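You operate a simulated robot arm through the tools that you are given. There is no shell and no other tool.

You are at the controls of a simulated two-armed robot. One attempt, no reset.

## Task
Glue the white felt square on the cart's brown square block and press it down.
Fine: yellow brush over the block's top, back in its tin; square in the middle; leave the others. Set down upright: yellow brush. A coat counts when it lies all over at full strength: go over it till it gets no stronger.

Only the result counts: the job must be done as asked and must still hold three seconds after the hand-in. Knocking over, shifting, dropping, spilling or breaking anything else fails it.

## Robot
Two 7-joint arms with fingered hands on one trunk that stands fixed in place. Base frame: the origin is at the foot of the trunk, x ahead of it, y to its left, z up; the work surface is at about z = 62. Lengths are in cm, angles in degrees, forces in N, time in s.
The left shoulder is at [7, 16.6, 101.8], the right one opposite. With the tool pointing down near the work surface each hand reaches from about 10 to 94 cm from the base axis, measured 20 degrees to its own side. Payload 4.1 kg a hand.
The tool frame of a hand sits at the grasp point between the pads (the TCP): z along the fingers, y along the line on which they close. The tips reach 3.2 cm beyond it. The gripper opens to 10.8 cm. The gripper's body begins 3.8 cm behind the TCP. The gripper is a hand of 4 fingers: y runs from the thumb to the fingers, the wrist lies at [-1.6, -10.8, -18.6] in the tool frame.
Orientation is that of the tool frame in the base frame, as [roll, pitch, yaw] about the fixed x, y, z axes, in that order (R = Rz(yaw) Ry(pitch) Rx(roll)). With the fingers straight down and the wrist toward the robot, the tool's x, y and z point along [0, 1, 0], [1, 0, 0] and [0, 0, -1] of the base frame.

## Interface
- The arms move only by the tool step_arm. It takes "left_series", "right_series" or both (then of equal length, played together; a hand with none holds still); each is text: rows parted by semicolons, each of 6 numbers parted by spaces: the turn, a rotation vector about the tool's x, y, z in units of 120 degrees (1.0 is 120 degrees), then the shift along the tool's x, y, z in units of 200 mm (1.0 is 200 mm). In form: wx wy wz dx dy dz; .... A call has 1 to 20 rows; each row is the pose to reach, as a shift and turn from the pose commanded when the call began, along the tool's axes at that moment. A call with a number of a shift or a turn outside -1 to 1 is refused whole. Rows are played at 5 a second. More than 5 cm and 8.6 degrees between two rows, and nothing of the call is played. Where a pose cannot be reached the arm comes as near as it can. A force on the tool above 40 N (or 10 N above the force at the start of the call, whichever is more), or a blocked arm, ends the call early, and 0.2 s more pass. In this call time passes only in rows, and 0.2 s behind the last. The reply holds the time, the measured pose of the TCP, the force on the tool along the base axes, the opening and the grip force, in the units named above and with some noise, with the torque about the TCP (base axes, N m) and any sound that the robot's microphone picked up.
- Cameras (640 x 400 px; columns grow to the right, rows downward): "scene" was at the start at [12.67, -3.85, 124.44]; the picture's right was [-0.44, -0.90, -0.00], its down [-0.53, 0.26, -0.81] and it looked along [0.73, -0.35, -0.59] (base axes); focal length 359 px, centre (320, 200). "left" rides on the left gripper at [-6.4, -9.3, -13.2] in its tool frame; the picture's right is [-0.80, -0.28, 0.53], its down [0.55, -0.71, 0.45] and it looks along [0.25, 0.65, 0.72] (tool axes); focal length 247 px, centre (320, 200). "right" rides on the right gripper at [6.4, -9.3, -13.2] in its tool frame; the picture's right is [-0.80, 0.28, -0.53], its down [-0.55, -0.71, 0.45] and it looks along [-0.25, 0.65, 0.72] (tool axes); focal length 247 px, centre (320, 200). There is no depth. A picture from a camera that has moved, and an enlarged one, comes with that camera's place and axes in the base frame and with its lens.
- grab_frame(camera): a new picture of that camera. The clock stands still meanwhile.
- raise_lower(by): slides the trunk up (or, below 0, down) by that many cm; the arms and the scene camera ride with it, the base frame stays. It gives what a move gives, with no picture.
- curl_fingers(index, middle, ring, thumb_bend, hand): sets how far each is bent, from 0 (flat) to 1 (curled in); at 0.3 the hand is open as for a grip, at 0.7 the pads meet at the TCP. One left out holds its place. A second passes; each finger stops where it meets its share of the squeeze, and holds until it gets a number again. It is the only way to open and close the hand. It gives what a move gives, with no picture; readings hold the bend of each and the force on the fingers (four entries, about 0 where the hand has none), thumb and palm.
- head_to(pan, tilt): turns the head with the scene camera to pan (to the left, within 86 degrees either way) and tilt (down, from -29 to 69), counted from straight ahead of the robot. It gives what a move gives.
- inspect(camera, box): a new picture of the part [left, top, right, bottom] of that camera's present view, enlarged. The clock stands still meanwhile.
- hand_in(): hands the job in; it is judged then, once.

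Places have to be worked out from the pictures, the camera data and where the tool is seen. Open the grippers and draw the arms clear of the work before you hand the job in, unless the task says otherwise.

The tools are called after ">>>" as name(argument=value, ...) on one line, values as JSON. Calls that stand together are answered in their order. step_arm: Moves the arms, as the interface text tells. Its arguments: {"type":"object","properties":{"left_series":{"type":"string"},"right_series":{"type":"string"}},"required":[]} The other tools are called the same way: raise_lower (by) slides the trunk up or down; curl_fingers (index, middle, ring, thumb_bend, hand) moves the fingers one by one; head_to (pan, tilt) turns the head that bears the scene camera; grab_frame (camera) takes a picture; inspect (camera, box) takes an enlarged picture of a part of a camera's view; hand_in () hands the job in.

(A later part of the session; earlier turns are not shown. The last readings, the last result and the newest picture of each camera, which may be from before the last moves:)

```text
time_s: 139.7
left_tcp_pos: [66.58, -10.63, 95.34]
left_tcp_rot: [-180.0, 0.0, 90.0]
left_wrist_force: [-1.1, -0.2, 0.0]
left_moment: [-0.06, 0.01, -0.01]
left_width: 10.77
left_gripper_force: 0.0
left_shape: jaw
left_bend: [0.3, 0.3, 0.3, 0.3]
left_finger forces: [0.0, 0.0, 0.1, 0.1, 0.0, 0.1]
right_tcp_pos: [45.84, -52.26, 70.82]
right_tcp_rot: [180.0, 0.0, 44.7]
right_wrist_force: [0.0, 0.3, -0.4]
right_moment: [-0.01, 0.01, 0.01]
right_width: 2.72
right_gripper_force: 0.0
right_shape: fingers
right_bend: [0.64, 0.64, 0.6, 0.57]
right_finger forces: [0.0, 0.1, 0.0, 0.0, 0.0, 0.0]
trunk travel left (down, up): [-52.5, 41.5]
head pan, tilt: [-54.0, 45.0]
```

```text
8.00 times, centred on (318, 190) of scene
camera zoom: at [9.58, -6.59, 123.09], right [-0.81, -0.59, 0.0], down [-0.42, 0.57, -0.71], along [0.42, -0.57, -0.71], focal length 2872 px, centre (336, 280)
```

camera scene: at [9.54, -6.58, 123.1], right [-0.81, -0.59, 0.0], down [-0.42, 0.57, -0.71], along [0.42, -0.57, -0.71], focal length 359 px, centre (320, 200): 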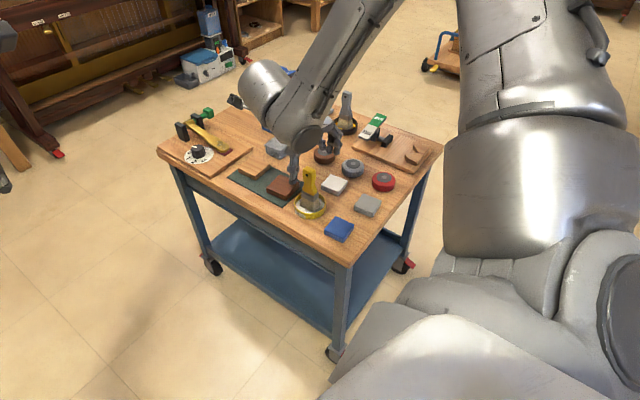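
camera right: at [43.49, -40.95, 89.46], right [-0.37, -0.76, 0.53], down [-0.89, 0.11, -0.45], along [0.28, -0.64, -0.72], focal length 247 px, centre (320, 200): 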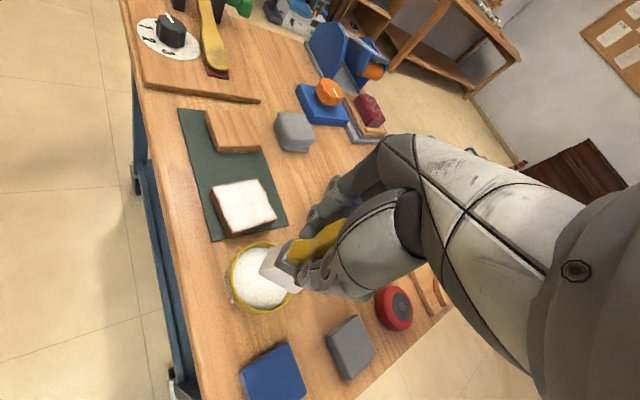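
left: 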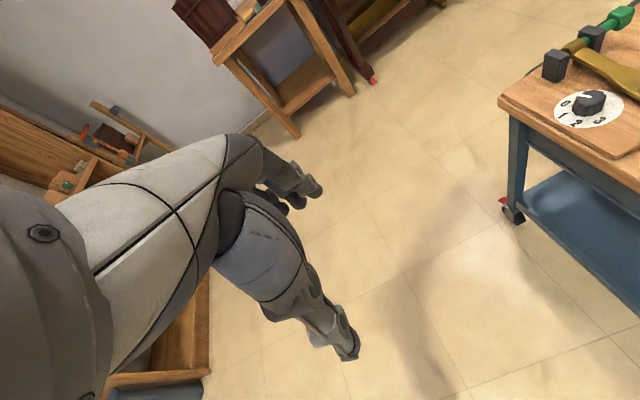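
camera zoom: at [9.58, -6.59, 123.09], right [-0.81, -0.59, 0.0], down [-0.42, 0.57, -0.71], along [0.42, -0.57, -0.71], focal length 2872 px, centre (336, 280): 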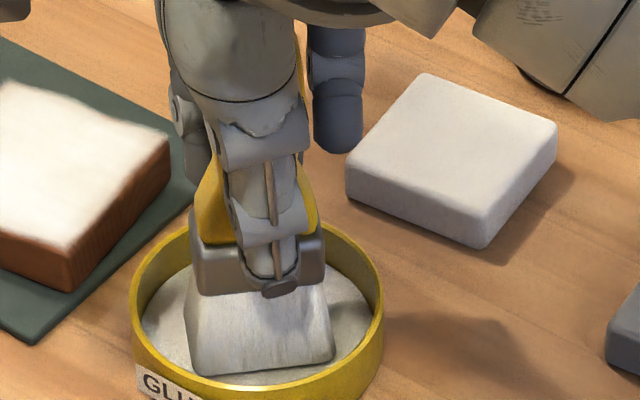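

The brush is released and standing. I open the hand fully and check that it stays upright.

>>> curl_fingers(hand="right", index=0.3, middle=0.3, ring=0.3, thumb_bend=0.3)

>>> inspect(camera="scene", box=[280, 155, 346, 215])

>>> inspect(camera="right", box=[225, 125, 425, 325])

```text
time_s: 140.7
left_tcp_pos: [66.61, -10.75, 95.28]
left_tcp_rot: [-180.0, 0.0, 90.0]
left_wrist_force: [-0.5, 0.0, 0.1]
left_moment: [0.0, 0.02, 0.01]
left_width: 10.75
left_gripper_force: 0.0
left_shape: jaw
left_bend: [0.3, 0.3, 0.3, 0.3]
left_finger forces: [0.0, 0.1, 0.0, 0.0, 0.1, 0.0]
right_tcp_pos: [45.9, -52.26, 70.75]
right_tcp_rot: [180.0, 0.0, 44.7]
right_wrist_force: [0.1, 0.2, -0.3]
right_moment: [-0.02, 0.01, -0.03]
right_width: 10.82
right_gripper_force: 0.2
right_shape: fingers
right_bend: [0.3, 0.3, 0.3, 0.3]
right_finger forces: [0.0, 0.0, 0.0, 0.0, 0.0, 0.0]
trunk travel left (down, up): [-52.5, 41.5]
head pan, tilt: [-54.0, 45.0]
```

```text
6.67 times, centred on (313, 185) of scene
camera zoom: at [9.58, -6.6, 123.09], right [-0.81, -0.59, 0.0], down [-0.42, 0.57, -0.71], along [0.42, -0.57, -0.71], focal length 2393 px, centre (367, 300)
```

zoom: 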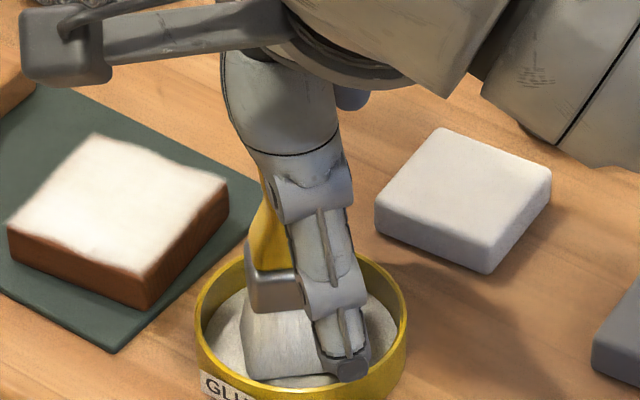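

```text
2.00 times, centred on (325, 225) of right
camera zoom: at [43.9, -41.14, 83.89], right [-0.37, -0.76, 0.53], down [-0.89, 0.11, -0.45], along [0.28, -0.64, -0.72], focal length 494 px, centre (310, 150)
```

zoom: 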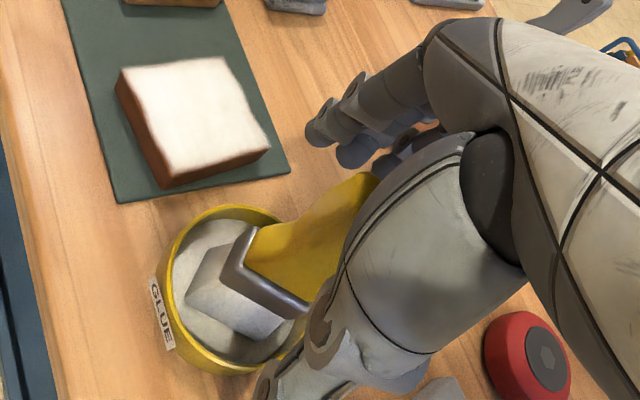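

The brush stands upright in its tin, with fingers clear. I withdraw straight up 15 cm.

>>> step_arm(right_series="0 0 0 0 0 -0.03; 0 0 0 0 0 -0.07; 0 0 0 0 0 -0.12; 0 0 0 0 0 -0.18; 0 0 0 0 0 -0.26; 0 0 0 0 0 -0.34; 0 0 0 0 0 -0.44; 0 0 0 0 0 -0.54; 0 0 0 0 0 -0.64; 0 0 0 0 0 -0.76; 0 0 0 0 0 -0.76")

>>> inspect(camera="scene", box=[260, 155, 356, 215])

>>> inspect(camera="right", box=[205, 175, 365, 335])

```text
time_s: 143.1
left_tcp_pos: [66.45, -10.73, 95.42]
left_tcp_rot: [180.0, 0.0, 90.0]
left_wrist_force: [0.5, -0.6, 0.0]
left_moment: [0.03, 0.0, -0.01]
left_width: 10.76
left_gripper_force: 0.1
left_shape: jaw
left_bend: [0.3, 0.3, 0.3, 0.3]
left_finger forces: [0.0, 0.1, 0.0, 0.1, 0.0, 0.0]
right_tcp_pos: [45.91, -52.34, 86.12]
right_tcp_rot: [179.9, 0.1, 44.7]
right_wrist_force: [0.4, -0.6, -0.5]
right_moment: [0.0, -0.02, -0.05]
right_width: 10.83
right_gripper_force: 0.1
right_shape: fingers
right_bend: [0.3, 0.3, 0.3, 0.3]
right_finger forces: [0.0, 0.1, 0.1, 0.1, 0.0, 0.1]
trunk travel left (down, up): [-52.5, 41.5]
head pan, tilt: [-54.0, 45.0]
```

```text
6.67 times, centred on (308, 185) of scene
camera zoom: at [9.59, -6.59, 123.09], right [-0.81, -0.59, 0.0], down [-0.42, 0.57, -0.71], along [0.42, -0.57, -0.71], focal length 2393 px, centre (400, 300)
```

zoom: 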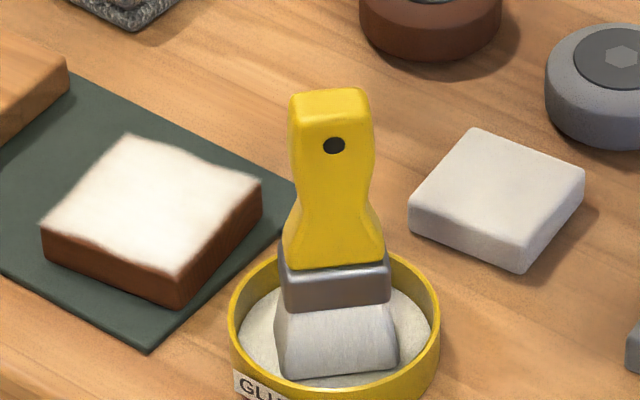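

```text
2.50 times, centred on (285, 255) of right
camera zoom: at [43.89, -41.13, 99.09], right [-0.37, -0.76, 0.53], down [-0.89, 0.11, -0.45], along [0.28, -0.64, -0.72], focal length 617 px, centre (408, 62)
```

zoom: 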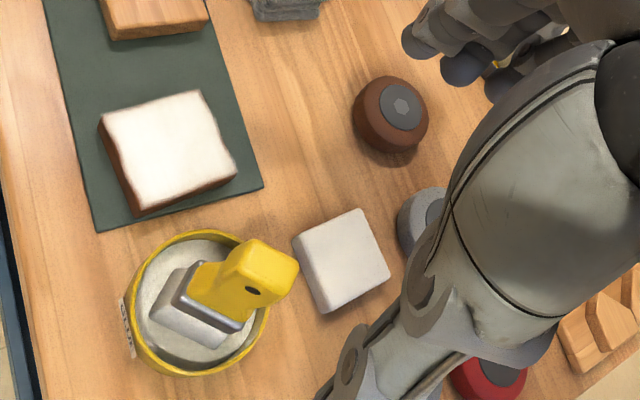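

The brush stands upright in its tin. The felt lies at about (45.4, -61.6) with yaw near 5°, so I move above it and turn the hand to yaw 95°, closing along x where there is free room on both sides.

>>> step_arm(right_series="0 0 -0.0525 -0.043 0.0389 0; 0 0 -0.105 -0.086 0.0778 0; 0 0 -0.1575 -0.129 0.1167 0; 0 0 -0.21 -0.172 0.1555 0; 0 0 -0.2625 -0.215 0.1944 0; 0 0 -0.315 -0.258 0.2333 0; 0 0 -0.3675 -0.301 0.2722 0; 0 0 -0.42 -0.3437 0.311 0; 0 0 -0.42 -0.3437 0.311 0")

>>> inspect(camera="scene", box=[250, 100, 410, 220])

>>> grab_frame(camera="right")

```text
time_s: 145.1
left_tcp_pos: [66.52, -10.58, 95.31]
left_tcp_rot: [179.9, -0.1, 90.1]
left_wrist_force: [0.0, 0.0, -0.5]
left_moment: [0.05, 0.03, 0.02]
left_width: 10.75
left_gripper_force: 0.0
left_shape: jaw
left_bend: [0.3, 0.3, 0.3, 0.3]
left_finger forces: [0.0, 0.1, 0.0, 0.0, 0.0, 0.0]
right_tcp_pos: [45.38, -61.55, 86.09]
right_tcp_rot: [-180.0, 0.0, 95.2]
right_wrist_force: [0.4, -0.5, 0.3]
right_moment: [0.01, 0.04, -0.01]
right_width: 10.83
right_gripper_force: 0.1
right_shape: fingers
right_bend: [0.3, 0.3, 0.3, 0.3]
right_finger forces: [0.1, 0.0, 0.1, 0.0, 0.1, 0.1]
trunk travel left (down, up): [-52.5, 41.5]
head pan, tilt: [-54.0, 45.0]
```

```text
3.33 times, centred on (330, 160) of scene
camera zoom: at [9.56, -6.58, 123.09], right [-0.81, -0.59, 0.0], down [-0.42, 0.57, -0.71], along [0.42, -0.57, -0.71], focal length 1197 px, centre (287, 333)
```

zoom: 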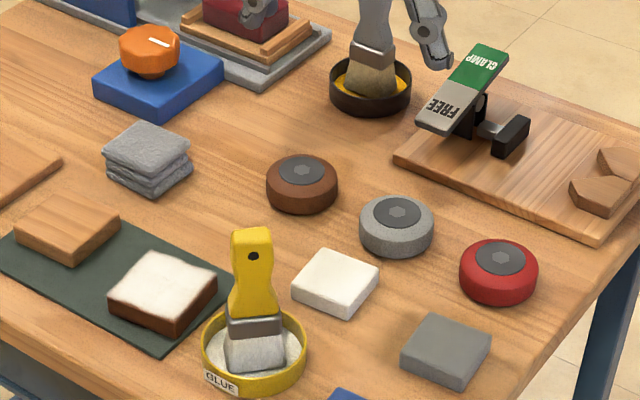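

```text
taken
camera right: at [35.53, -55.97, 99.11], right [0.35, -0.77, 0.53], down [-0.65, -0.61, -0.45], along [0.67, -0.19, -0.72], focal length 247 px, centre (320, 200)
```

right: 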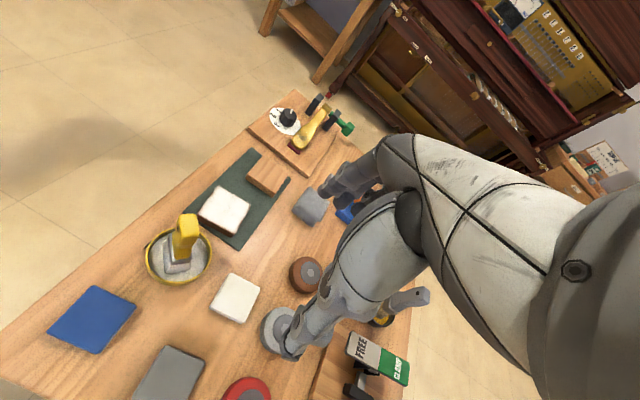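

The hand is above the felt with yaw 95° reached. Before picking, I narrow the hand and test that this orientation can also be reached low over the block, since an earlier yaw could not.

>>> curl_fingers(hand="right", index=0.44, middle=0.44, ring=0.44, thumb_bend=0.44)

>>> step_arm(right_series="0 0 0 0.0542 0.0702 0; 0 0 0 0.1084 0.1404 0; 0 0 -0.004 0.1626 0.2106 0; 0 0 -0.006 0.2168 0.2808 0; 0 0 -0.008 0.271 0.351 0; 0 0 -0.01 0.3253 0.4212 0; 0 0 -0.012 0.3795 0.4914 0; 0 0 -0.012 0.3795 0.4914 0.1; 0 0 -0.012 0.3795 0.4914 0.2; 0 0 -0.012 0.3795 0.4914 0.3; 0 0 -0.012 0.3795 0.4914 0.4; 0 0 -0.012 0.3795 0.4914 0.5; 0 0 -0.012 0.3795 0.4914 0.58; 0 0 -0.012 0.3795 0.4914 0.65; 0 0 -0.012 0.3795 0.4914 0.7; 0 0 -0.012 0.3795 0.4914 0.7")

>>> inspect(camera="scene", box=[250, 120, 378, 220])

>>> inspect(camera="right", box=[160, 120, 440, 380])

```text
time_s: 146.1
left_tcp_pos: [66.49, -10.75, 95.34]
left_tcp_rot: [-180.0, 0.0, 90.0]
left_wrist_force: [0.3, 0.0, -0.5]
left_moment: [-0.01, 0.01, 0.02]
left_width: 10.76
left_gripper_force: 0.0
left_shape: jaw
left_bend: [0.3, 0.3, 0.3, 0.3]
left_finger forces: [0.1, 0.0, 0.0, 0.1, 0.0, 0.0]
right_tcp_pos: [45.48, -61.54, 86.08]
right_tcp_rot: [179.9, 0.0, 95.0]
right_wrist_force: [-0.5, -0.8, -0.3]
right_moment: [-0.02, 0.02, 0.02]
right_width: 7.24
right_gripper_force: 0.1
right_shape: fingers
right_bend: [0.44, 0.44, 0.44, 0.44]
right_finger forces: [0.0, 0.0, 0.1, 0.0, 0.0, 0.0]
trunk travel left (down, up): [-52.5, 41.5]
head pan, tilt: [-54.0, 45.0]
```

```text
time_s: 149.5
left_tcp_pos: [66.52, -10.78, 95.29]
left_tcp_rot: [180.0, 0.0, 90.0]
left_wrist_force: [0.2, -0.3, 0.8]
left_moment: [0.01, -0.03, 0.0]
left_width: 10.76
left_gripper_force: 0.0
left_shape: jaw
left_bend: [0.3, 0.3, 0.3, 0.3]
left_finger forces: [0.0, 0.1, 0.1, 0.0, 0.0, 0.0]
right_tcp_pos: [54.44, -53.06, 71.94]
right_tcp_rot: [180.0, 0.0, 96.6]
right_wrist_force: [-0.8, -0.2, -0.5]
right_moment: [0.0, 0.0, 0.0]
right_width: 7.2
right_gripper_force: 0.0
right_shape: fingers
right_bend: [0.44, 0.44, 0.44, 0.44]
right_finger forces: [0.0, 0.0, 0.1, 0.0, 0.0, 0.1]
trunk travel left (down, up): [-52.5, 41.5]
head pan, tilt: [-54.0, 45.0]
```

```text
4.00 times, centred on (314, 170) of scene
camera zoom: at [9.57, -6.59, 123.09], right [-0.81, -0.59, 0.0], down [-0.42, 0.57, -0.71], along [0.42, -0.57, -0.71], focal length 1436 px, centre (344, 320)
```

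zoom: 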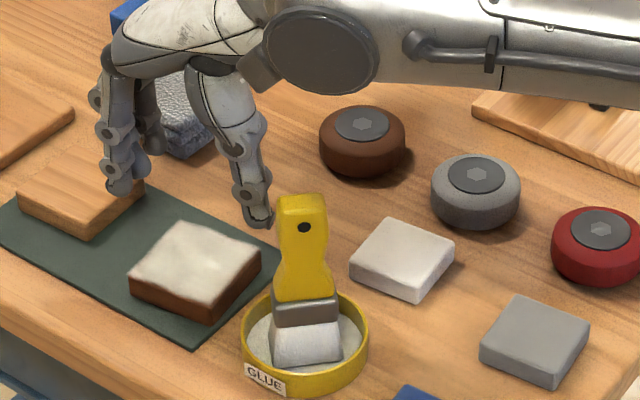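

```text
1.54 times, centred on (300, 250) of right
camera zoom: at [44.56, -47.7, 85.08], right [0.37, -0.76, 0.53], down [-0.64, -0.63, -0.45], along [0.67, -0.17, -0.72], focal length 380 px, centre (351, 123)
```

zoom: 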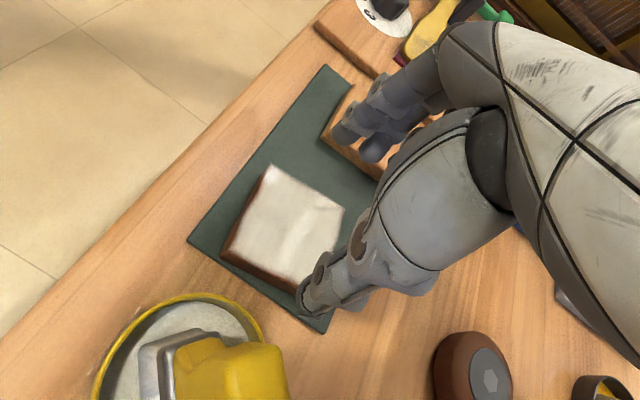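

This orientation reaches over the block without complaint. I lower a bit further to z 69 to confirm the reach near the placing height.

>>> step_arm(right_series="0 0 0 0 0 0.05; 0 0 0 0 0 0.1; 0 0 0 0 0 0.14; 0 0 0 0 0 0.14")

>>> inspect(camera="scene", box=[260, 150, 340, 210])

>>> inspect(camera="right", box=[200, 150, 360, 310])

```text
time_s: 150.5
left_tcp_pos: [66.51, -10.71, 95.34]
left_tcp_rot: [-179.9, 0.1, 90.0]
left_wrist_force: [-0.2, 0.8, 0.0]
left_moment: [-0.02, -0.02, -0.02]
left_width: 10.74
left_gripper_force: 0.0
left_shape: jaw
left_bend: [0.3, 0.3, 0.3, 0.3]
left_finger forces: [0.1, 0.0, 0.0, 0.0, 0.0, 0.0]
right_tcp_pos: [54.63, -53.06, 69.3]
right_tcp_rot: [-180.0, 0.0, 96.6]
right_wrist_force: [0.2, -0.2, -0.6]
right_moment: [0.0, -0.01, -0.04]
right_width: 7.23
right_gripper_force: 0.0
right_shape: fingers
right_bend: [0.44, 0.44, 0.44, 0.44]
right_finger forces: [0.1, 0.0, 0.0, 0.0, 0.0, 0.1]
trunk travel left (down, up): [-52.5, 41.5]
head pan, tilt: [-54.0, 45.0]
```

```text
6.67 times, centred on (300, 180) of scene
camera zoom: at [9.57, -6.59, 123.09], right [-0.81, -0.59, 0.0], down [-0.42, 0.57, -0.71], along [0.42, -0.57, -0.71], focal length 2393 px, centre (453, 333)
```

zoom: 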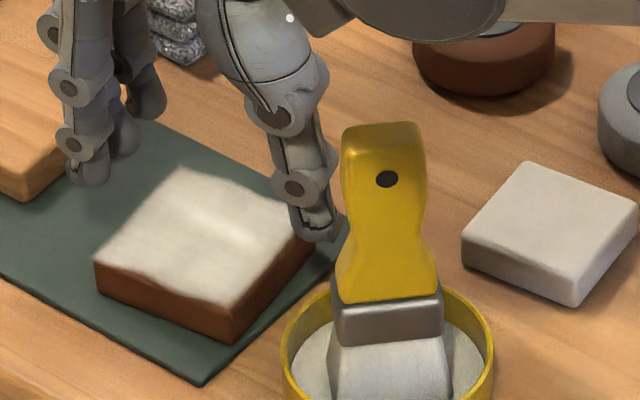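

```text
2.50 times, centred on (280, 230) of right
camera zoom: at [44.52, -47.71, 82.29], right [0.37, -0.76, 0.53], down [-0.64, -0.63, -0.45], along [0.67, -0.17, -0.72], focal length 617 px, centre (420, 125)
```

zoom: 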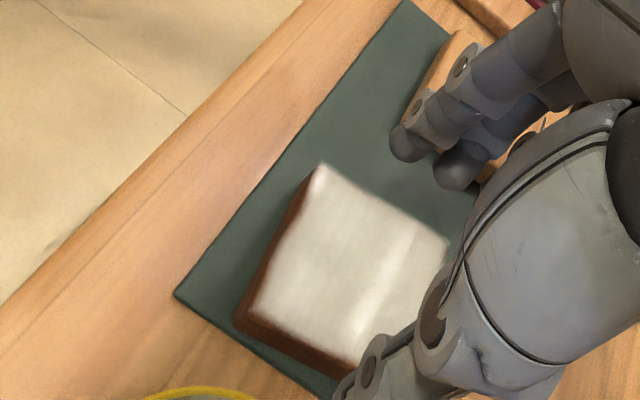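

Reach is fine and the tips straddle the block centre. I go back up and over to the felt, stopping about 8 cm above its grasp height.

>>> step_arm(right_series="0 0 0 0 0 -0.1; 0 0 0 0 0 -0.2; 0 0 0 0 0 -0.32; 0 0 0 0 0 -0.45; 0 0 0 0 0 -0.56; 0 0 0 0 0 -0.635; 0 0 0.002 -0.053 -0.0715 -0.635; 0 0 0.003 -0.106 -0.143 -0.635; 0 0 0.005 -0.159 -0.2145 -0.635; 0 0 0.006 -0.2125 -0.286 -0.635; 0 0 0.008 -0.2655 -0.3575 -0.635; 0 0 0.009 -0.319 -0.429 -0.635; 0 0 0.009 -0.372 -0.501 -0.635; 0 0 0.009 -0.372 -0.501 -0.53; 0 0 0.009 -0.372 -0.501 -0.42; 0 0 0.009 -0.372 -0.501 -0.31; 0 0 0.009 -0.372 -0.501 -0.2; 0 0 0.009 -0.372 -0.501 -0.2")

>>> inspect(camera="scene", box=[280, 130, 376, 210])

>>> inspect(camera="right", box=[160, 120, 440, 380])

```text
time_s: 154.3
left_tcp_pos: [66.55, -10.6, 95.32]
left_tcp_rot: [-180.0, 0.0, 89.9]
left_wrist_force: [0.8, 0.3, 0.5]
left_moment: [0.02, 0.0, 0.04]
left_width: 10.77
left_gripper_force: 0.0
left_shape: jaw
left_bend: [0.3, 0.3, 0.3, 0.3]
left_finger forces: [0.0, 0.1, 0.0, 0.0, 0.0, 0.0]
right_tcp_pos: [45.37, -61.67, 73.19]
right_tcp_rot: [179.9, 0.0, 95.5]
right_wrist_force: [0.3, 0.0, -1.2]
right_moment: [0.0, -0.01, 0.02]
right_width: 7.24
right_gripper_force: 0.0
right_shape: fingers
right_bend: [0.44, 0.44, 0.44, 0.44]
right_finger forces: [0.1, 0.1, 0.1, 0.0, 0.0, 0.0]
trunk travel left (down, up): [-52.5, 41.5]
head pan, tilt: [-54.0, 45.0]
```

```text
5.00 times, centred on (328, 170) of scene
camera zoom: at [9.56, -6.58, 123.09], right [-0.81, -0.59, 0.0], down [-0.42, 0.57, -0.71], along [0.42, -0.57, -0.71], focal length 1795 px, centre (280, 350)
```

zoom: 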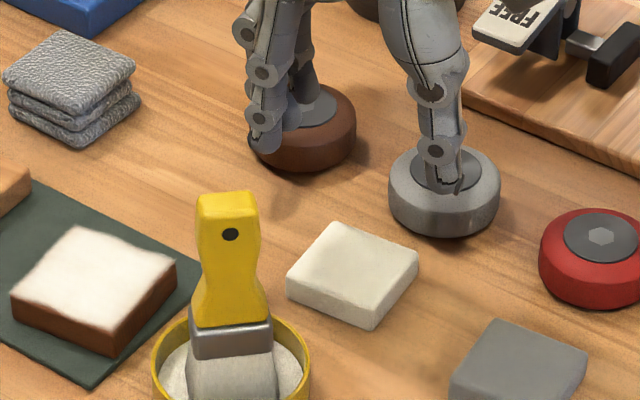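

```text
1.54 times, centred on (300, 250) of right
camera zoom: at [35.52, -56.1, 86.3], right [0.36, -0.77, 0.53], down [-0.65, -0.61, -0.45], along [0.67, -0.19, -0.72], focal length 380 px, centre (351, 123)
```

zoom: 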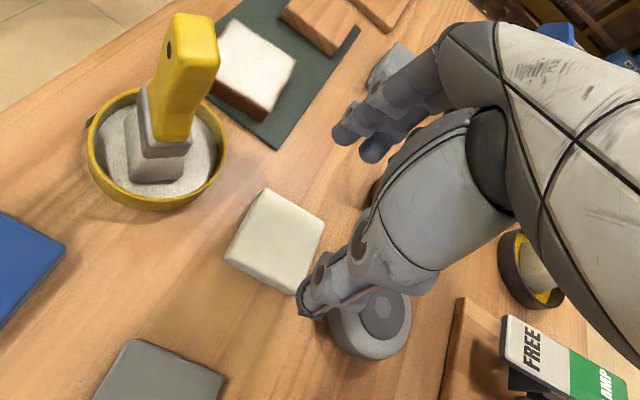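

Hand and felt are aligned. I lower 6 cm and check the tip clearance around the felt.

>>> step_arm(right_series="0 0 0 0 0 0.07; 0 0 0 0 0 0.14; 0 0 0 0 0 0.2; 0 0 0 0 0 0.25; 0 0 0 0 0 0.29; 0 0 0 0 0 0.31; 0 0 0 0 0 0.31")

>>> inspect(camera="scene", box=[290, 150, 370, 210])

>>> inspect(camera="right", box=[200, 150, 400, 350])

```text
time_s: 155.9
left_tcp_pos: [66.53, -10.68, 95.31]
left_tcp_rot: [-179.9, 0.0, 90.0]
left_wrist_force: [0.3, -0.2, -0.5]
left_moment: [0.0, 0.03, 0.01]
left_width: 10.76
left_gripper_force: 0.0
left_shape: jaw
left_bend: [0.3, 0.3, 0.3, 0.3]
left_finger forces: [0.1, 0.0, 0.0, 0.1, 0.1, 0.0]
right_tcp_pos: [45.42, -61.62, 67.05]
right_tcp_rot: [-180.0, 0.1, 95.5]
right_wrist_force: [-0.9, -0.2, 0.2]
right_moment: [-0.02, 0.02, 0.02]
right_width: 7.23
right_gripper_force: 0.1
right_shape: fingers
right_bend: [0.44, 0.44, 0.44, 0.44]
right_finger forces: [0.0, 0.0, 0.0, 0.1, 0.0, 0.1]
trunk travel left (down, up): [-52.5, 41.5]
head pan, tilt: [-54.0, 45.0]
```

```text
6.67 times, centred on (330, 180) of scene
camera zoom: at [9.57, -6.6, 123.09], right [-0.81, -0.59, 0.0], down [-0.42, 0.57, -0.71], along [0.42, -0.57, -0.71], focal length 2393 px, centre (253, 333)
```

zoom: 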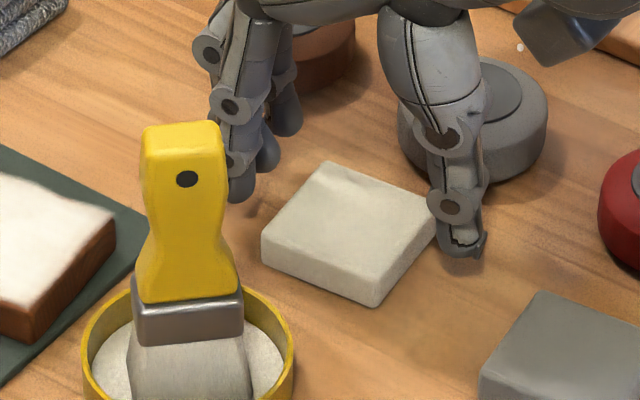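

```text
2.00 times, centred on (300, 250) of right
camera zoom: at [35.52, -56.07, 80.11], right [0.36, -0.77, 0.53], down [-0.65, -0.61, -0.45], along [0.67, -0.19, -0.72], focal length 494 px, centre (360, 100)
```

zoom: 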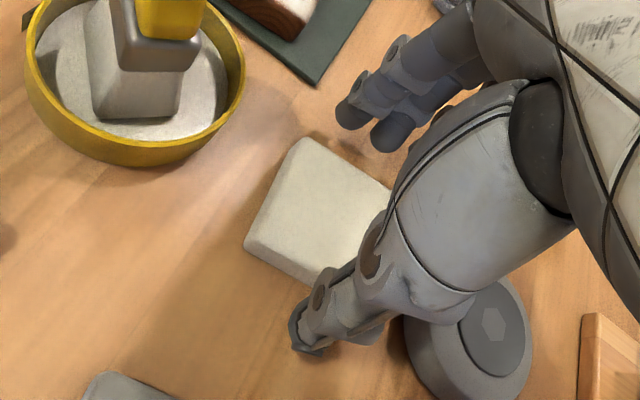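

The felt sits between thumb and fingers, about 3 mm toward the thumb. I shift 3 mm and lower the last 1.5 cm, watching for table contact.

>>> step_arm(right_series="0 0 0 0 -0.015 0; 0 0 0 0 -0.015 0.03; 0 0 0 0 -0.015 0.055; 0 0 0 0 -0.015 0.07; 0 0 0 0 -0.015 0.078; 0 0 0 0 -0.015 0.078")

>>> inspect(camera="scene", box=[290, 150, 370, 210])

>>> inspect(camera="right", box=[220, 180, 380, 340])

```text
time_s: 157.3
left_tcp_pos: [66.39, -10.63, 95.4]
left_tcp_rot: [179.9, 0.0, 90.1]
left_wrist_force: [0.0, 0.6, -0.1]
left_moment: [0.02, 0.01, 0.01]
left_width: 10.76
left_gripper_force: 0.0
left_shape: jaw
left_bend: [0.3, 0.3, 0.3, 0.3]
left_finger forces: [0.1, 0.1, 0.0, 0.0, 0.0, 0.0]
right_tcp_pos: [45.09, -61.66, 65.67]
right_tcp_rot: [179.8, 0.1, 95.5]
right_wrist_force: [-0.5, 0.4, 7.6]
right_moment: [-0.06, -0.36, -0.02]
right_width: 7.21
right_gripper_force: 3.5
right_shape: fingers
right_bend: [0.44, 0.43, 0.44, 0.44]
right_finger forces: [0.0, 7.5, 0.0, 0.1, 0.1, 0.0]
trunk travel left (down, up): [-52.5, 41.5]
head pan, tilt: [-54.0, 45.0]
```

```text
6.67 times, centred on (330, 180) of scene
camera zoom: at [9.51, -6.52, 123.11], right [-0.81, -0.59, 0.0], down [-0.42, 0.57, -0.71], along [0.42, -0.57, -0.71], focal length 2393 px, centre (253, 333)
```

zoom: 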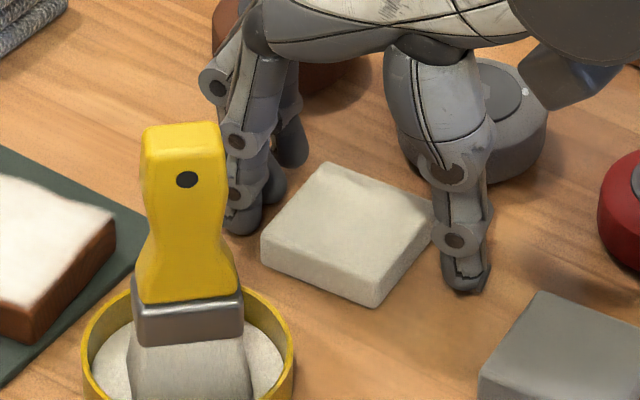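

```text
2.50 times, centred on (300, 260) of right
camera zoom: at [35.2, -56.08, 78.64], right [0.36, -0.77, 0.53], down [-0.65, -0.62, -0.45], along [0.67, -0.19, -0.72], focal length 617 px, centre (370, 50)
```

zoom: 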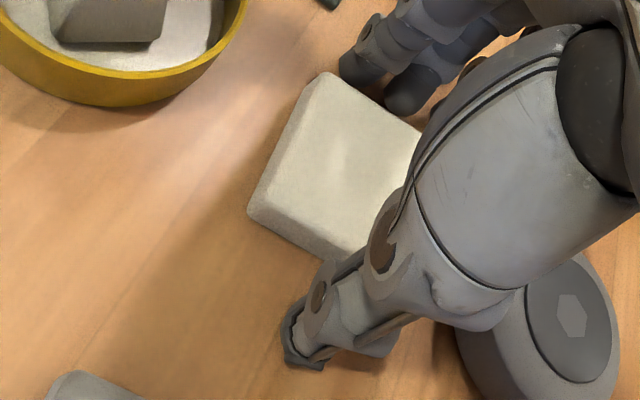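

The middle fingertip just touched the cart top (7.6 N), so the contact level is TCP z of about 65.8. I raise 4 mm for clearance and then close on the felt.

>>> step_arm(right_series="0 0 0 0 0 -0.01; 0 0 0 0 0 -0.022; 0 0 0 0 0 -0.022")

>>> curl_fingers(hand="right", index=0.51, middle=0.51, ring=0.51, thumb_bend=0.51)

>>> inspect(camera="scene", box=[290, 150, 370, 210])

>>> inspect(camera="right", box=[220, 180, 380, 340])

```text
time_s: 158.1
left_tcp_pos: [66.43, -10.62, 95.3]
left_tcp_rot: [-180.0, -0.1, 89.9]
left_wrist_force: [0.8, 0.8, -0.1]
left_moment: [0.03, 0.01, 0.01]
left_width: 10.75
left_gripper_force: 0.1
left_shape: jaw
left_bend: [0.3, 0.3, 0.3, 0.3]
left_finger forces: [0.0, 0.0, 0.0, 0.1, 0.0, 0.0]
right_tcp_pos: [45.17, -61.55, 65.86]
right_tcp_rot: [-179.9, 0.0, 95.6]
right_wrist_force: [0.2, -0.4, -0.5]
right_moment: [0.03, 0.02, 0.03]
right_width: 7.21
right_gripper_force: 0.1
right_shape: fingers
right_bend: [0.44, 0.44, 0.44, 0.44]
right_finger forces: [0.0, 0.1, 0.0, 0.0, 0.0, 0.0]
trunk travel left (down, up): [-52.5, 41.5]
head pan, tilt: [-54.0, 45.0]
```

```text
time_s: 159.1
left_tcp_pos: [66.47, -10.6, 95.34]
left_tcp_rot: [-180.0, 0.0, 90.0]
left_wrist_force: [0.2, 0.0, 0.1]
left_moment: [0.01, 0.0, -0.01]
left_width: 10.75
left_gripper_force: 0.1
left_shape: jaw
left_bend: [0.3, 0.3, 0.3, 0.3]
left_finger forces: [0.0, 0.1, 0.0, 0.0, 0.0, 0.1]
right_tcp_pos: [45.14, -61.6, 65.9]
right_tcp_rot: [180.0, 0.0, 95.5]
right_wrist_force: [0.5, 0.0, 0.2]
right_moment: [0.0, -0.01, -0.04]
right_width: 5.35
right_gripper_force: 0.0
right_shape: fingers
right_bend: [0.51, 0.51, 0.51, 0.51]
right_finger forces: [0.1, 0.0, 0.1, 0.0, 0.0, 0.0]
trunk travel left (down, up): [-52.5, 41.5]
head pan, tilt: [-54.0, 45.0]
```

```text
6.67 times, centred on (330, 180) of scene
camera zoom: at [9.58, -6.6, 123.09], right [-0.81, -0.59, 0.0], down [-0.42, 0.57, -0.71], along [0.42, -0.57, -0.71], focal length 2393 px, centre (253, 333)
```

zoom: 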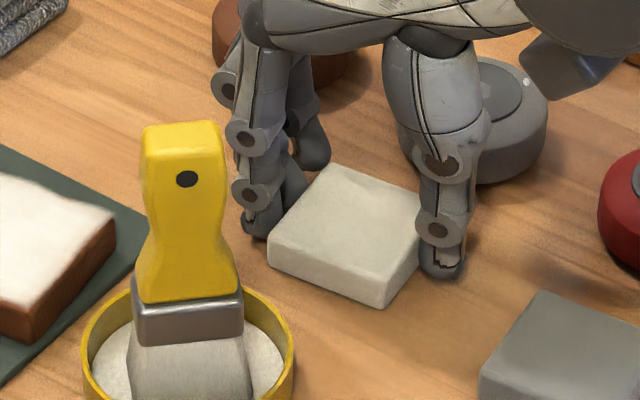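

```text
2.50 times, centred on (300, 260) of right
camera zoom: at [35.21, -56.08, 78.98], right [0.36, -0.77, 0.53], down [-0.65, -0.61, -0.45], along [0.67, -0.19, -0.72], focal length 617 px, centre (370, 50)
```

zoom: 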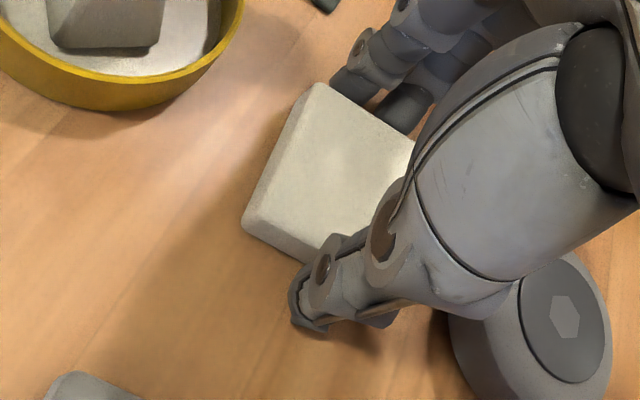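

The gap is 5.35 cm and fingers are just outside the felt on both sides. I close gently onto it.

>>> curl_fingers(hand="right", index=0.58, middle=0.58, ring=0.58, thumb_bend=0.58)

>>> inspect(camera="scene", box=[290, 150, 370, 210])

>>> inspect(camera="right", box=[220, 180, 380, 340])

```text
time_s: 160.1
left_tcp_pos: [66.57, -10.7, 95.28]
left_tcp_rot: [-180.0, 0.0, 90.0]
left_wrist_force: [0.0, -0.4, 0.3]
left_moment: [0.01, -0.01, 0.03]
left_width: 10.75
left_gripper_force: 0.0
left_shape: jaw
left_bend: [0.3, 0.3, 0.3, 0.3]
left_finger forces: [0.0, 0.0, 0.0, 0.0, 0.1, 0.1]
right_tcp_pos: [45.04, -61.68, 65.9]
right_tcp_rot: [180.0, 0.0, 95.4]
right_wrist_force: [0.8, 0.5, -0.8]
right_moment: [-0.01, -0.02, 0.02]
right_width: 4.89
right_gripper_force: 5.4
right_shape: fingers
right_bend: [0.54, 0.55, 0.55, 0.52]
right_finger forces: [1.9, 2.1, 1.6, 0.0, 5.4, 0.1]
trunk travel left (down, up): [-52.5, 41.5]
head pan, tilt: [-54.0, 45.0]
```

```text
6.67 times, centred on (330, 180) of scene
camera zoom: at [9.58, -6.6, 123.09], right [-0.81, -0.59, 0.0], down [-0.42, 0.57, -0.71], along [0.42, -0.57, -0.71], focal length 2393 px, centre (253, 333)
```

zoom: 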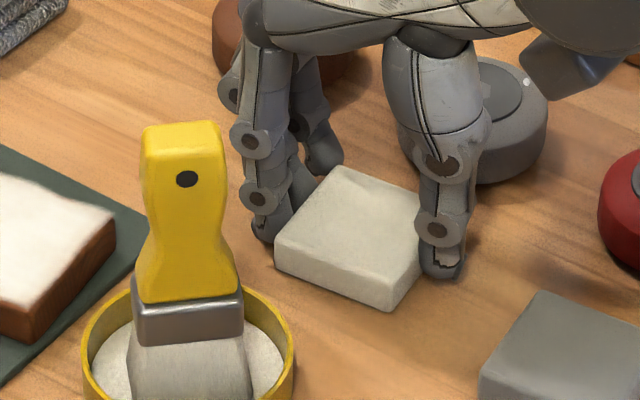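

```text
2.50 times, centred on (300, 260) of right
camera zoom: at [35.21, -56.08, 78.98], right [0.36, -0.77, 0.53], down [-0.65, -0.61, -0.45], along [0.67, -0.19, -0.72], focal length 617 px, centre (370, 50)
```

zoom: 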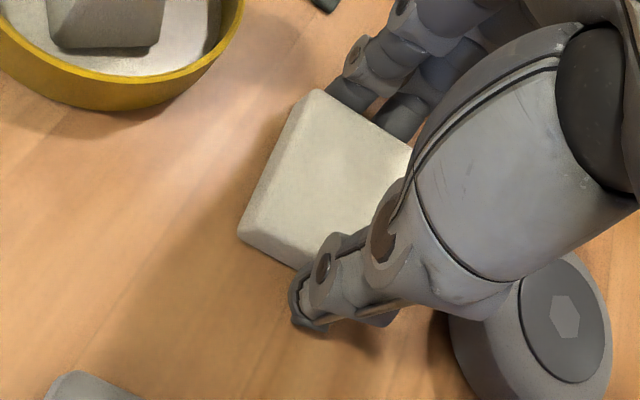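

All three fingers and the thumb hold the felt evenly. I firm the grip a little, then lift it 3 cm and check.

>>> curl_fingers(hand="right", index=0.62, middle=0.62, ring=0.62, thumb_bend=0.62)

>>> step_arm(right_series="0 0 0 0 0 -0.01; 0 0 0 0 0 -0.03; 0 0 0 0 0 -0.06; 0 0 0 0 0 -0.1; 0 0 0 0 0 -0.15; 0 0 0 0 0 -0.15")

>>> inspect(camera="scene", box=[290, 150, 370, 210])

>>> inspect(camera="right", box=[220, 180, 380, 340])

```text
time_s: 161.1
left_tcp_pos: [66.49, -10.7, 95.29]
left_tcp_rot: [-179.9, 0.0, 90.1]
left_wrist_force: [-1.4, 0.2, -0.7]
left_moment: [-0.01, -0.01, 0.0]
left_width: 10.77
left_gripper_force: 0.0
left_shape: jaw
left_bend: [0.3, 0.3, 0.3, 0.3]
left_finger forces: [0.0, 0.0, 0.1, 0.0, 0.0, 0.1]
right_tcp_pos: [45.12, -61.56, 65.94]
right_tcp_rot: [-180.0, 0.0, 95.5]
right_wrist_force: [0.5, 0.0, 0.3]
right_moment: [0.02, -0.03, -0.02]
right_width: 4.83
right_gripper_force: 11.0
right_shape: fingers
right_bend: [0.57, 0.58, 0.58, 0.51]
right_finger forces: [3.7, 4.0, 3.5, 0.0, 11.2, 0.0]
trunk travel left (down, up): [-52.5, 41.5]
head pan, tilt: [-54.0, 45.0]
```

```text
time_s: 162.5
left_tcp_pos: [66.52, -10.75, 95.34]
left_tcp_rot: [-180.0, 0.0, 90.0]
left_wrist_force: [0.7, 1.3, -0.7]
left_moment: [-0.03, -0.02, 0.0]
left_width: 10.76
left_gripper_force: 0.1
left_shape: jaw
left_bend: [0.3, 0.3, 0.3, 0.3]
left_finger forces: [0.0, 0.0, 0.1, 0.0, 0.0, 0.0]
right_tcp_pos: [45.16, -61.57, 68.87]
right_tcp_rot: [179.9, 0.0, 95.5]
right_wrist_force: [0.1, 0.2, -0.1]
right_moment: [-0.02, 0.0, 0.0]
right_width: 4.79
right_gripper_force: 11.2
right_shape: fingers
right_bend: [0.57, 0.58, 0.58, 0.51]
right_finger forces: [3.7, 4.0, 3.5, 0.1, 11.2, 0.0]
trunk travel left (down, up): [-52.5, 41.5]
head pan, tilt: [-54.0, 45.0]
```

```text
6.67 times, centred on (330, 180) of scene
camera zoom: at [9.58, -6.61, 123.09], right [-0.81, -0.59, 0.0], down [-0.42, 0.57, -0.71], along [0.42, -0.57, -0.71], focal length 2393 px, centre (253, 333)
```

zoom: 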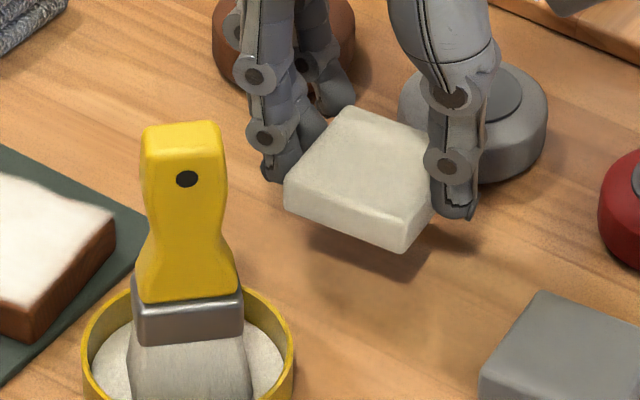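

```text
2.50 times, centred on (300, 260) of right
camera zoom: at [35.21, -56.13, 81.99], right [0.36, -0.77, 0.53], down [-0.65, -0.61, -0.45], along [0.67, -0.19, -0.72], focal length 617 px, centre (370, 50)
```

zoom: 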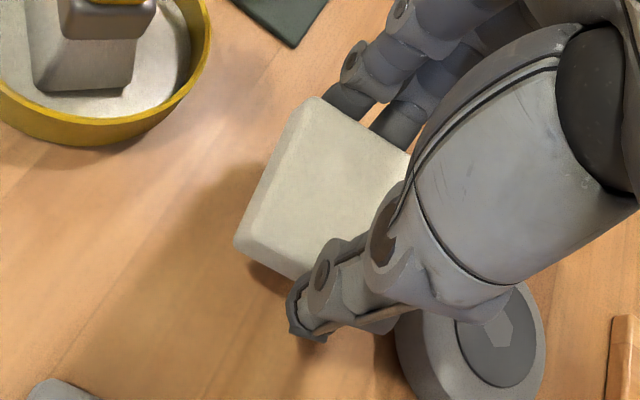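

The felt is held level, centred about 0.6 cm toward the thumb and 0.3 cm to -y of the TCP. I carry it up, over, and down to a few centimetres above the block, compensating for that offset.

>>> step_arm(right_series="0 0 0 0 0 -0.1; 0 0 0 0 0 -0.22; 0 0 0 0 0 -0.34; 0 0 0 0 0 -0.46; 0 0 0 0 0 -0.557; 0 0 -0.001 0.0491 0.0674 -0.557; 0 0 -0.002 0.0982 0.1348 -0.557; 0 0 -0.003 0.1473 0.2021 -0.557; 0 0 -0.004 0.1964 0.2695 -0.557; 0 0 -0.006 0.2455 0.3369 -0.557; 0 0 -0.007 0.2945 0.4043 -0.557; 0 0 -0.008 0.3436 0.4716 -0.557; 0 0 -0.0085 0.3927 0.539 -0.557; 0 0 -0.0085 0.3927 0.539 -0.45; 0 0 -0.0085 0.3927 0.539 -0.34; 0 0 -0.0085 0.3927 0.539 -0.23; 0 0 -0.0085 0.3927 0.539 -0.14; 0 0 -0.0085 0.3927 0.539 -0.1; 0 0 -0.0085 0.3927 0.539 -0.1")

>>> inspect(camera="scene", box=[260, 150, 340, 210])

>>> inspect(camera="right", box=[200, 150, 360, 310])

```text
time_s: 166.5
left_tcp_pos: [66.47, -10.74, 95.31]
left_tcp_rot: [-179.9, 0.0, 90.0]
left_wrist_force: [-0.5, 0.4, 0.6]
left_moment: [-0.01, 0.02, -0.05]
left_width: 10.77
left_gripper_force: 0.1
left_shape: jaw
left_bend: [0.3, 0.3, 0.3, 0.3]
left_finger forces: [0.1, 0.0, 0.0, 0.0, 0.0, 0.1]
right_tcp_pos: [55.18, -52.73, 70.92]
right_tcp_rot: [-180.0, 0.0, 96.4]
right_wrist_force: [-1.0, 0.2, 0.8]
right_moment: [0.0, 0.0, -0.01]
right_width: 4.84
right_gripper_force: 11.0
right_shape: fingers
right_bend: [0.57, 0.58, 0.58, 0.51]
right_finger forces: [3.7, 4.0, 3.6, 0.1, 11.1, 0.0]
trunk travel left (down, up): [-52.5, 41.5]
head pan, tilt: [-54.0, 45.0]
```

```text
6.67 times, centred on (300, 180) of scene
camera zoom: at [9.58, -6.6, 123.09], right [-0.81, -0.59, 0.0], down [-0.42, 0.57, -0.71], along [0.42, -0.57, -0.71], focal length 2393 px, centre (453, 333)
```

zoom: 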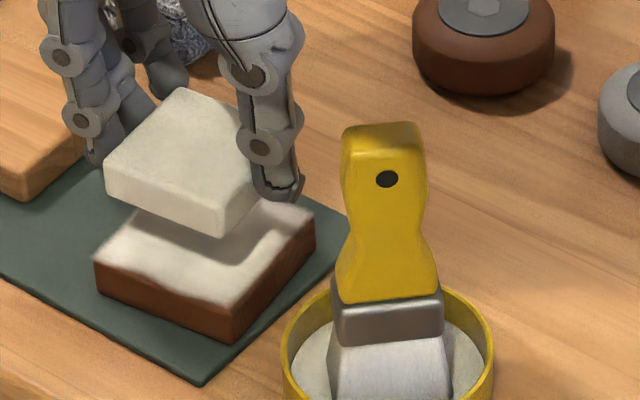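

```text
2.50 times, centred on (280, 230) of right
camera zoom: at [45.1, -47.42, 83.92], right [0.37, -0.76, 0.53], down [-0.64, -0.63, -0.45], along [0.67, -0.17, -0.72], focal length 617 px, centre (420, 125)
```

zoom: 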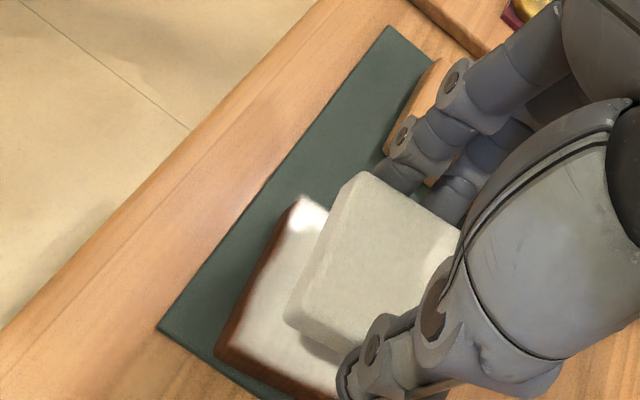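

Both cameras put the felt centre at about (54.3, -53.0) against the block centre (54.5, -52.95), nearly aligned with equal yaw. I correct 2 mm and lower toward contact.

>>> step_arm(right_series="0 0 0 0 0.01 0; 0 0 0 0 0.01 0.04; 0 0 0 0 0.01 0.08; 0 0 0 0 0.01 0.105; 0 0 0 0 0.01 0.12; 0 0 0 0 0.01 0.128; 0 0 0 0 0.01 0.128")

>>> inspect(camera="scene", box=[260, 150, 340, 210])

>>> inspect(camera="right", box=[200, 150, 360, 310])

```text
time_s: 168.1
left_tcp_pos: [66.48, -10.75, 95.39]
left_tcp_rot: [-180.0, 0.0, 90.0]
left_wrist_force: [0.1, 0.8, -0.1]
left_moment: [-0.01, 0.01, -0.01]
left_width: 10.75
left_gripper_force: 0.1
left_shape: jaw
left_bend: [0.3, 0.3, 0.3, 0.3]
left_finger forces: [0.0, 0.0, 0.1, 0.0, 0.0, 0.0]
right_tcp_pos: [55.32, -52.8, 68.37]
right_tcp_rot: [-179.9, 0.0, 96.5]
right_wrist_force: [-0.2, 0.8, -0.3]
right_moment: [0.03, 0.01, -0.03]
right_width: 4.82
right_gripper_force: 11.0
right_shape: fingers
right_bend: [0.57, 0.58, 0.58, 0.51]
right_finger forces: [3.6, 4.1, 3.5, 0.0, 11.0, 0.0]
trunk travel left (down, up): [-52.5, 41.5]
head pan, tilt: [-54.0, 45.0]
```

```text
6.67 times, centred on (300, 180) of scene
camera zoom: at [9.58, -6.6, 123.09], right [-0.81, -0.59, 0.0], down [-0.42, 0.57, -0.71], along [0.42, -0.57, -0.71], focal length 2393 px, centre (453, 333)
```

zoom: 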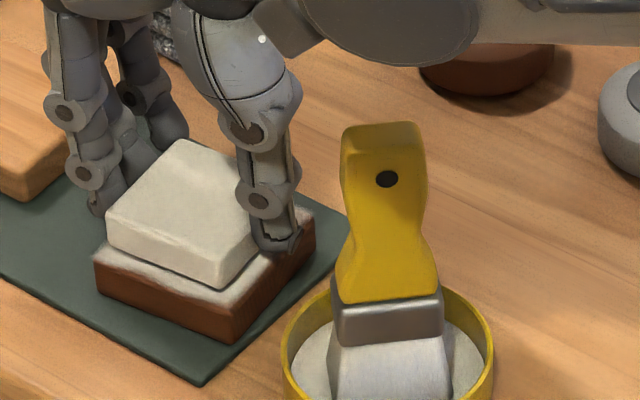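

```text
2.50 times, centred on (280, 230) of right
camera zoom: at [45.29, -47.36, 81.44], right [0.37, -0.76, 0.53], down [-0.64, -0.63, -0.45], along [0.67, -0.17, -0.72], focal length 617 px, centre (420, 125)
```

zoom: 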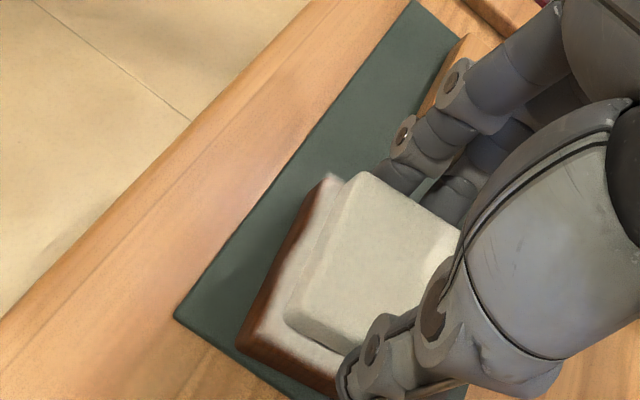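

The felt is a couple of millimetres above the glue and sits about 2 mm too far in +x by both views. I nudge it back and lower in small steps to contact.

>>> step_arm(right_series="0 0 0 0.005 -0.01 0; 0 0 0 0.005 -0.01 0.004; 0 0 0 0.005 -0.01 0.008; 0 0 0 0.005 -0.01 0.012; 0 0 0 0.005 -0.01 0.016; 0 0 0 0.005 -0.01 0.016")

>>> inspect(camera="scene", box=[260, 160, 324, 210])

>>> inspect(camera="right", box=[220, 170, 340, 310])

```text
time_s: 169.5
left_tcp_pos: [66.54, -10.72, 95.36]
left_tcp_rot: [-179.9, 0.0, 90.0]
left_wrist_force: [0.6, -0.4, 0.5]
left_moment: [-0.03, -0.03, 0.01]
left_width: 10.77
left_gripper_force: 0.1
left_shape: jaw
left_bend: [0.3, 0.3, 0.3, 0.3]
left_finger forces: [0.0, 0.0, 0.0, 0.1, 0.0, 0.1]
right_tcp_pos: [55.14, -52.61, 68.21]
right_tcp_rot: [-180.0, -0.1, 96.5]
right_wrist_force: [-0.4, -0.1, 1.2]
right_moment: [-0.03, 0.03, -0.05]
right_width: 4.79
right_gripper_force: 10.8
right_shape: fingers
right_bend: [0.57, 0.58, 0.58, 0.51]
right_finger forces: [3.7, 4.0, 3.6, 0.0, 11.3, 0.1]
trunk travel left (down, up): [-52.5, 41.5]
head pan, tilt: [-54.0, 45.0]
```

```text
8.00 times, centred on (292, 185) of scene
camera zoom: at [9.56, -6.58, 123.1], right [-0.81, -0.59, 0.0], down [-0.42, 0.57, -0.71], along [0.42, -0.57, -0.71], focal length 2872 px, centre (544, 320)
```

zoom: 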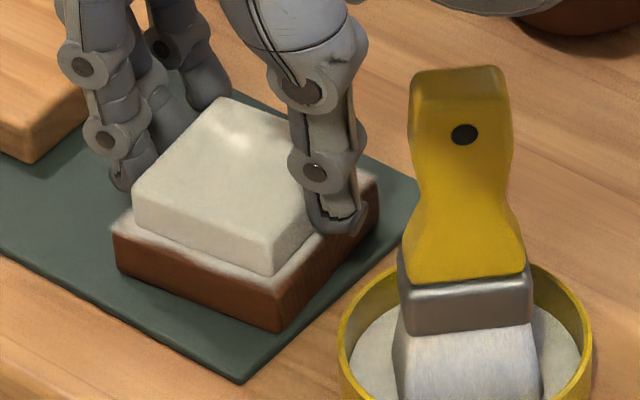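

```text
2.86 times, centred on (280, 240) of right
camera zoom: at [45.09, -47.32, 81.14], right [0.37, -0.76, 0.53], down [-0.64, -0.63, -0.45], along [0.67, -0.17, -0.72], focal length 706 px, centre (434, 86)
```

zoom: 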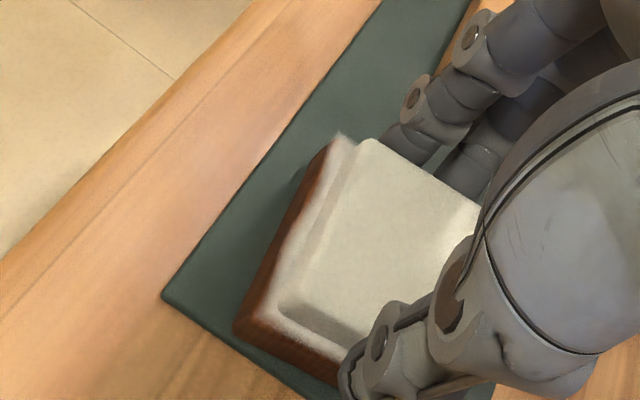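

The felt touches the glue (about 1.5 N) and is centred within roughly 1.5 mm. I press it on gently while still holding it.

>>> step_arm(right_series="0 0 0 0 0 0.003; 0 0 0 0 0 0.006; 0 0 0 0 0 0.009; 0 0 0 0 0 0.009; 0 0 0 0 0 0.009; 0 0 0 0 0 0.009")

```text
time_s: 170.9
left_tcp_pos: [66.42, -10.64, 95.39]
left_tcp_rot: [180.0, -0.1, 90.0]
left_wrist_force: [1.0, 0.5, 0.6]
left_moment: [-0.01, 0.01, -0.02]
left_width: 10.76
left_gripper_force: 0.0
left_shape: jaw
left_bend: [0.3, 0.3, 0.3, 0.3]
left_finger forces: [0.1, 0.0, 0.0, 0.0, 0.0, 0.1]
right_tcp_pos: [55.12, -52.56, 68.04]
right_tcp_rot: [179.9, 0.1, 96.5]
right_wrist_force: [0.8, -0.8, 9.6]
right_moment: [-0.09, 0.05, 0.0]
right_width: 4.8
right_gripper_force: 11.9
right_shape: fingers
right_bend: [0.57, 0.58, 0.58, 0.51]
right_finger forces: [3.9, 4.4, 3.9, 0.0, 11.4, 0.1]
trunk travel left (down, up): [-52.5, 41.5]
head pan, tilt: [-54.0, 45.0]
```

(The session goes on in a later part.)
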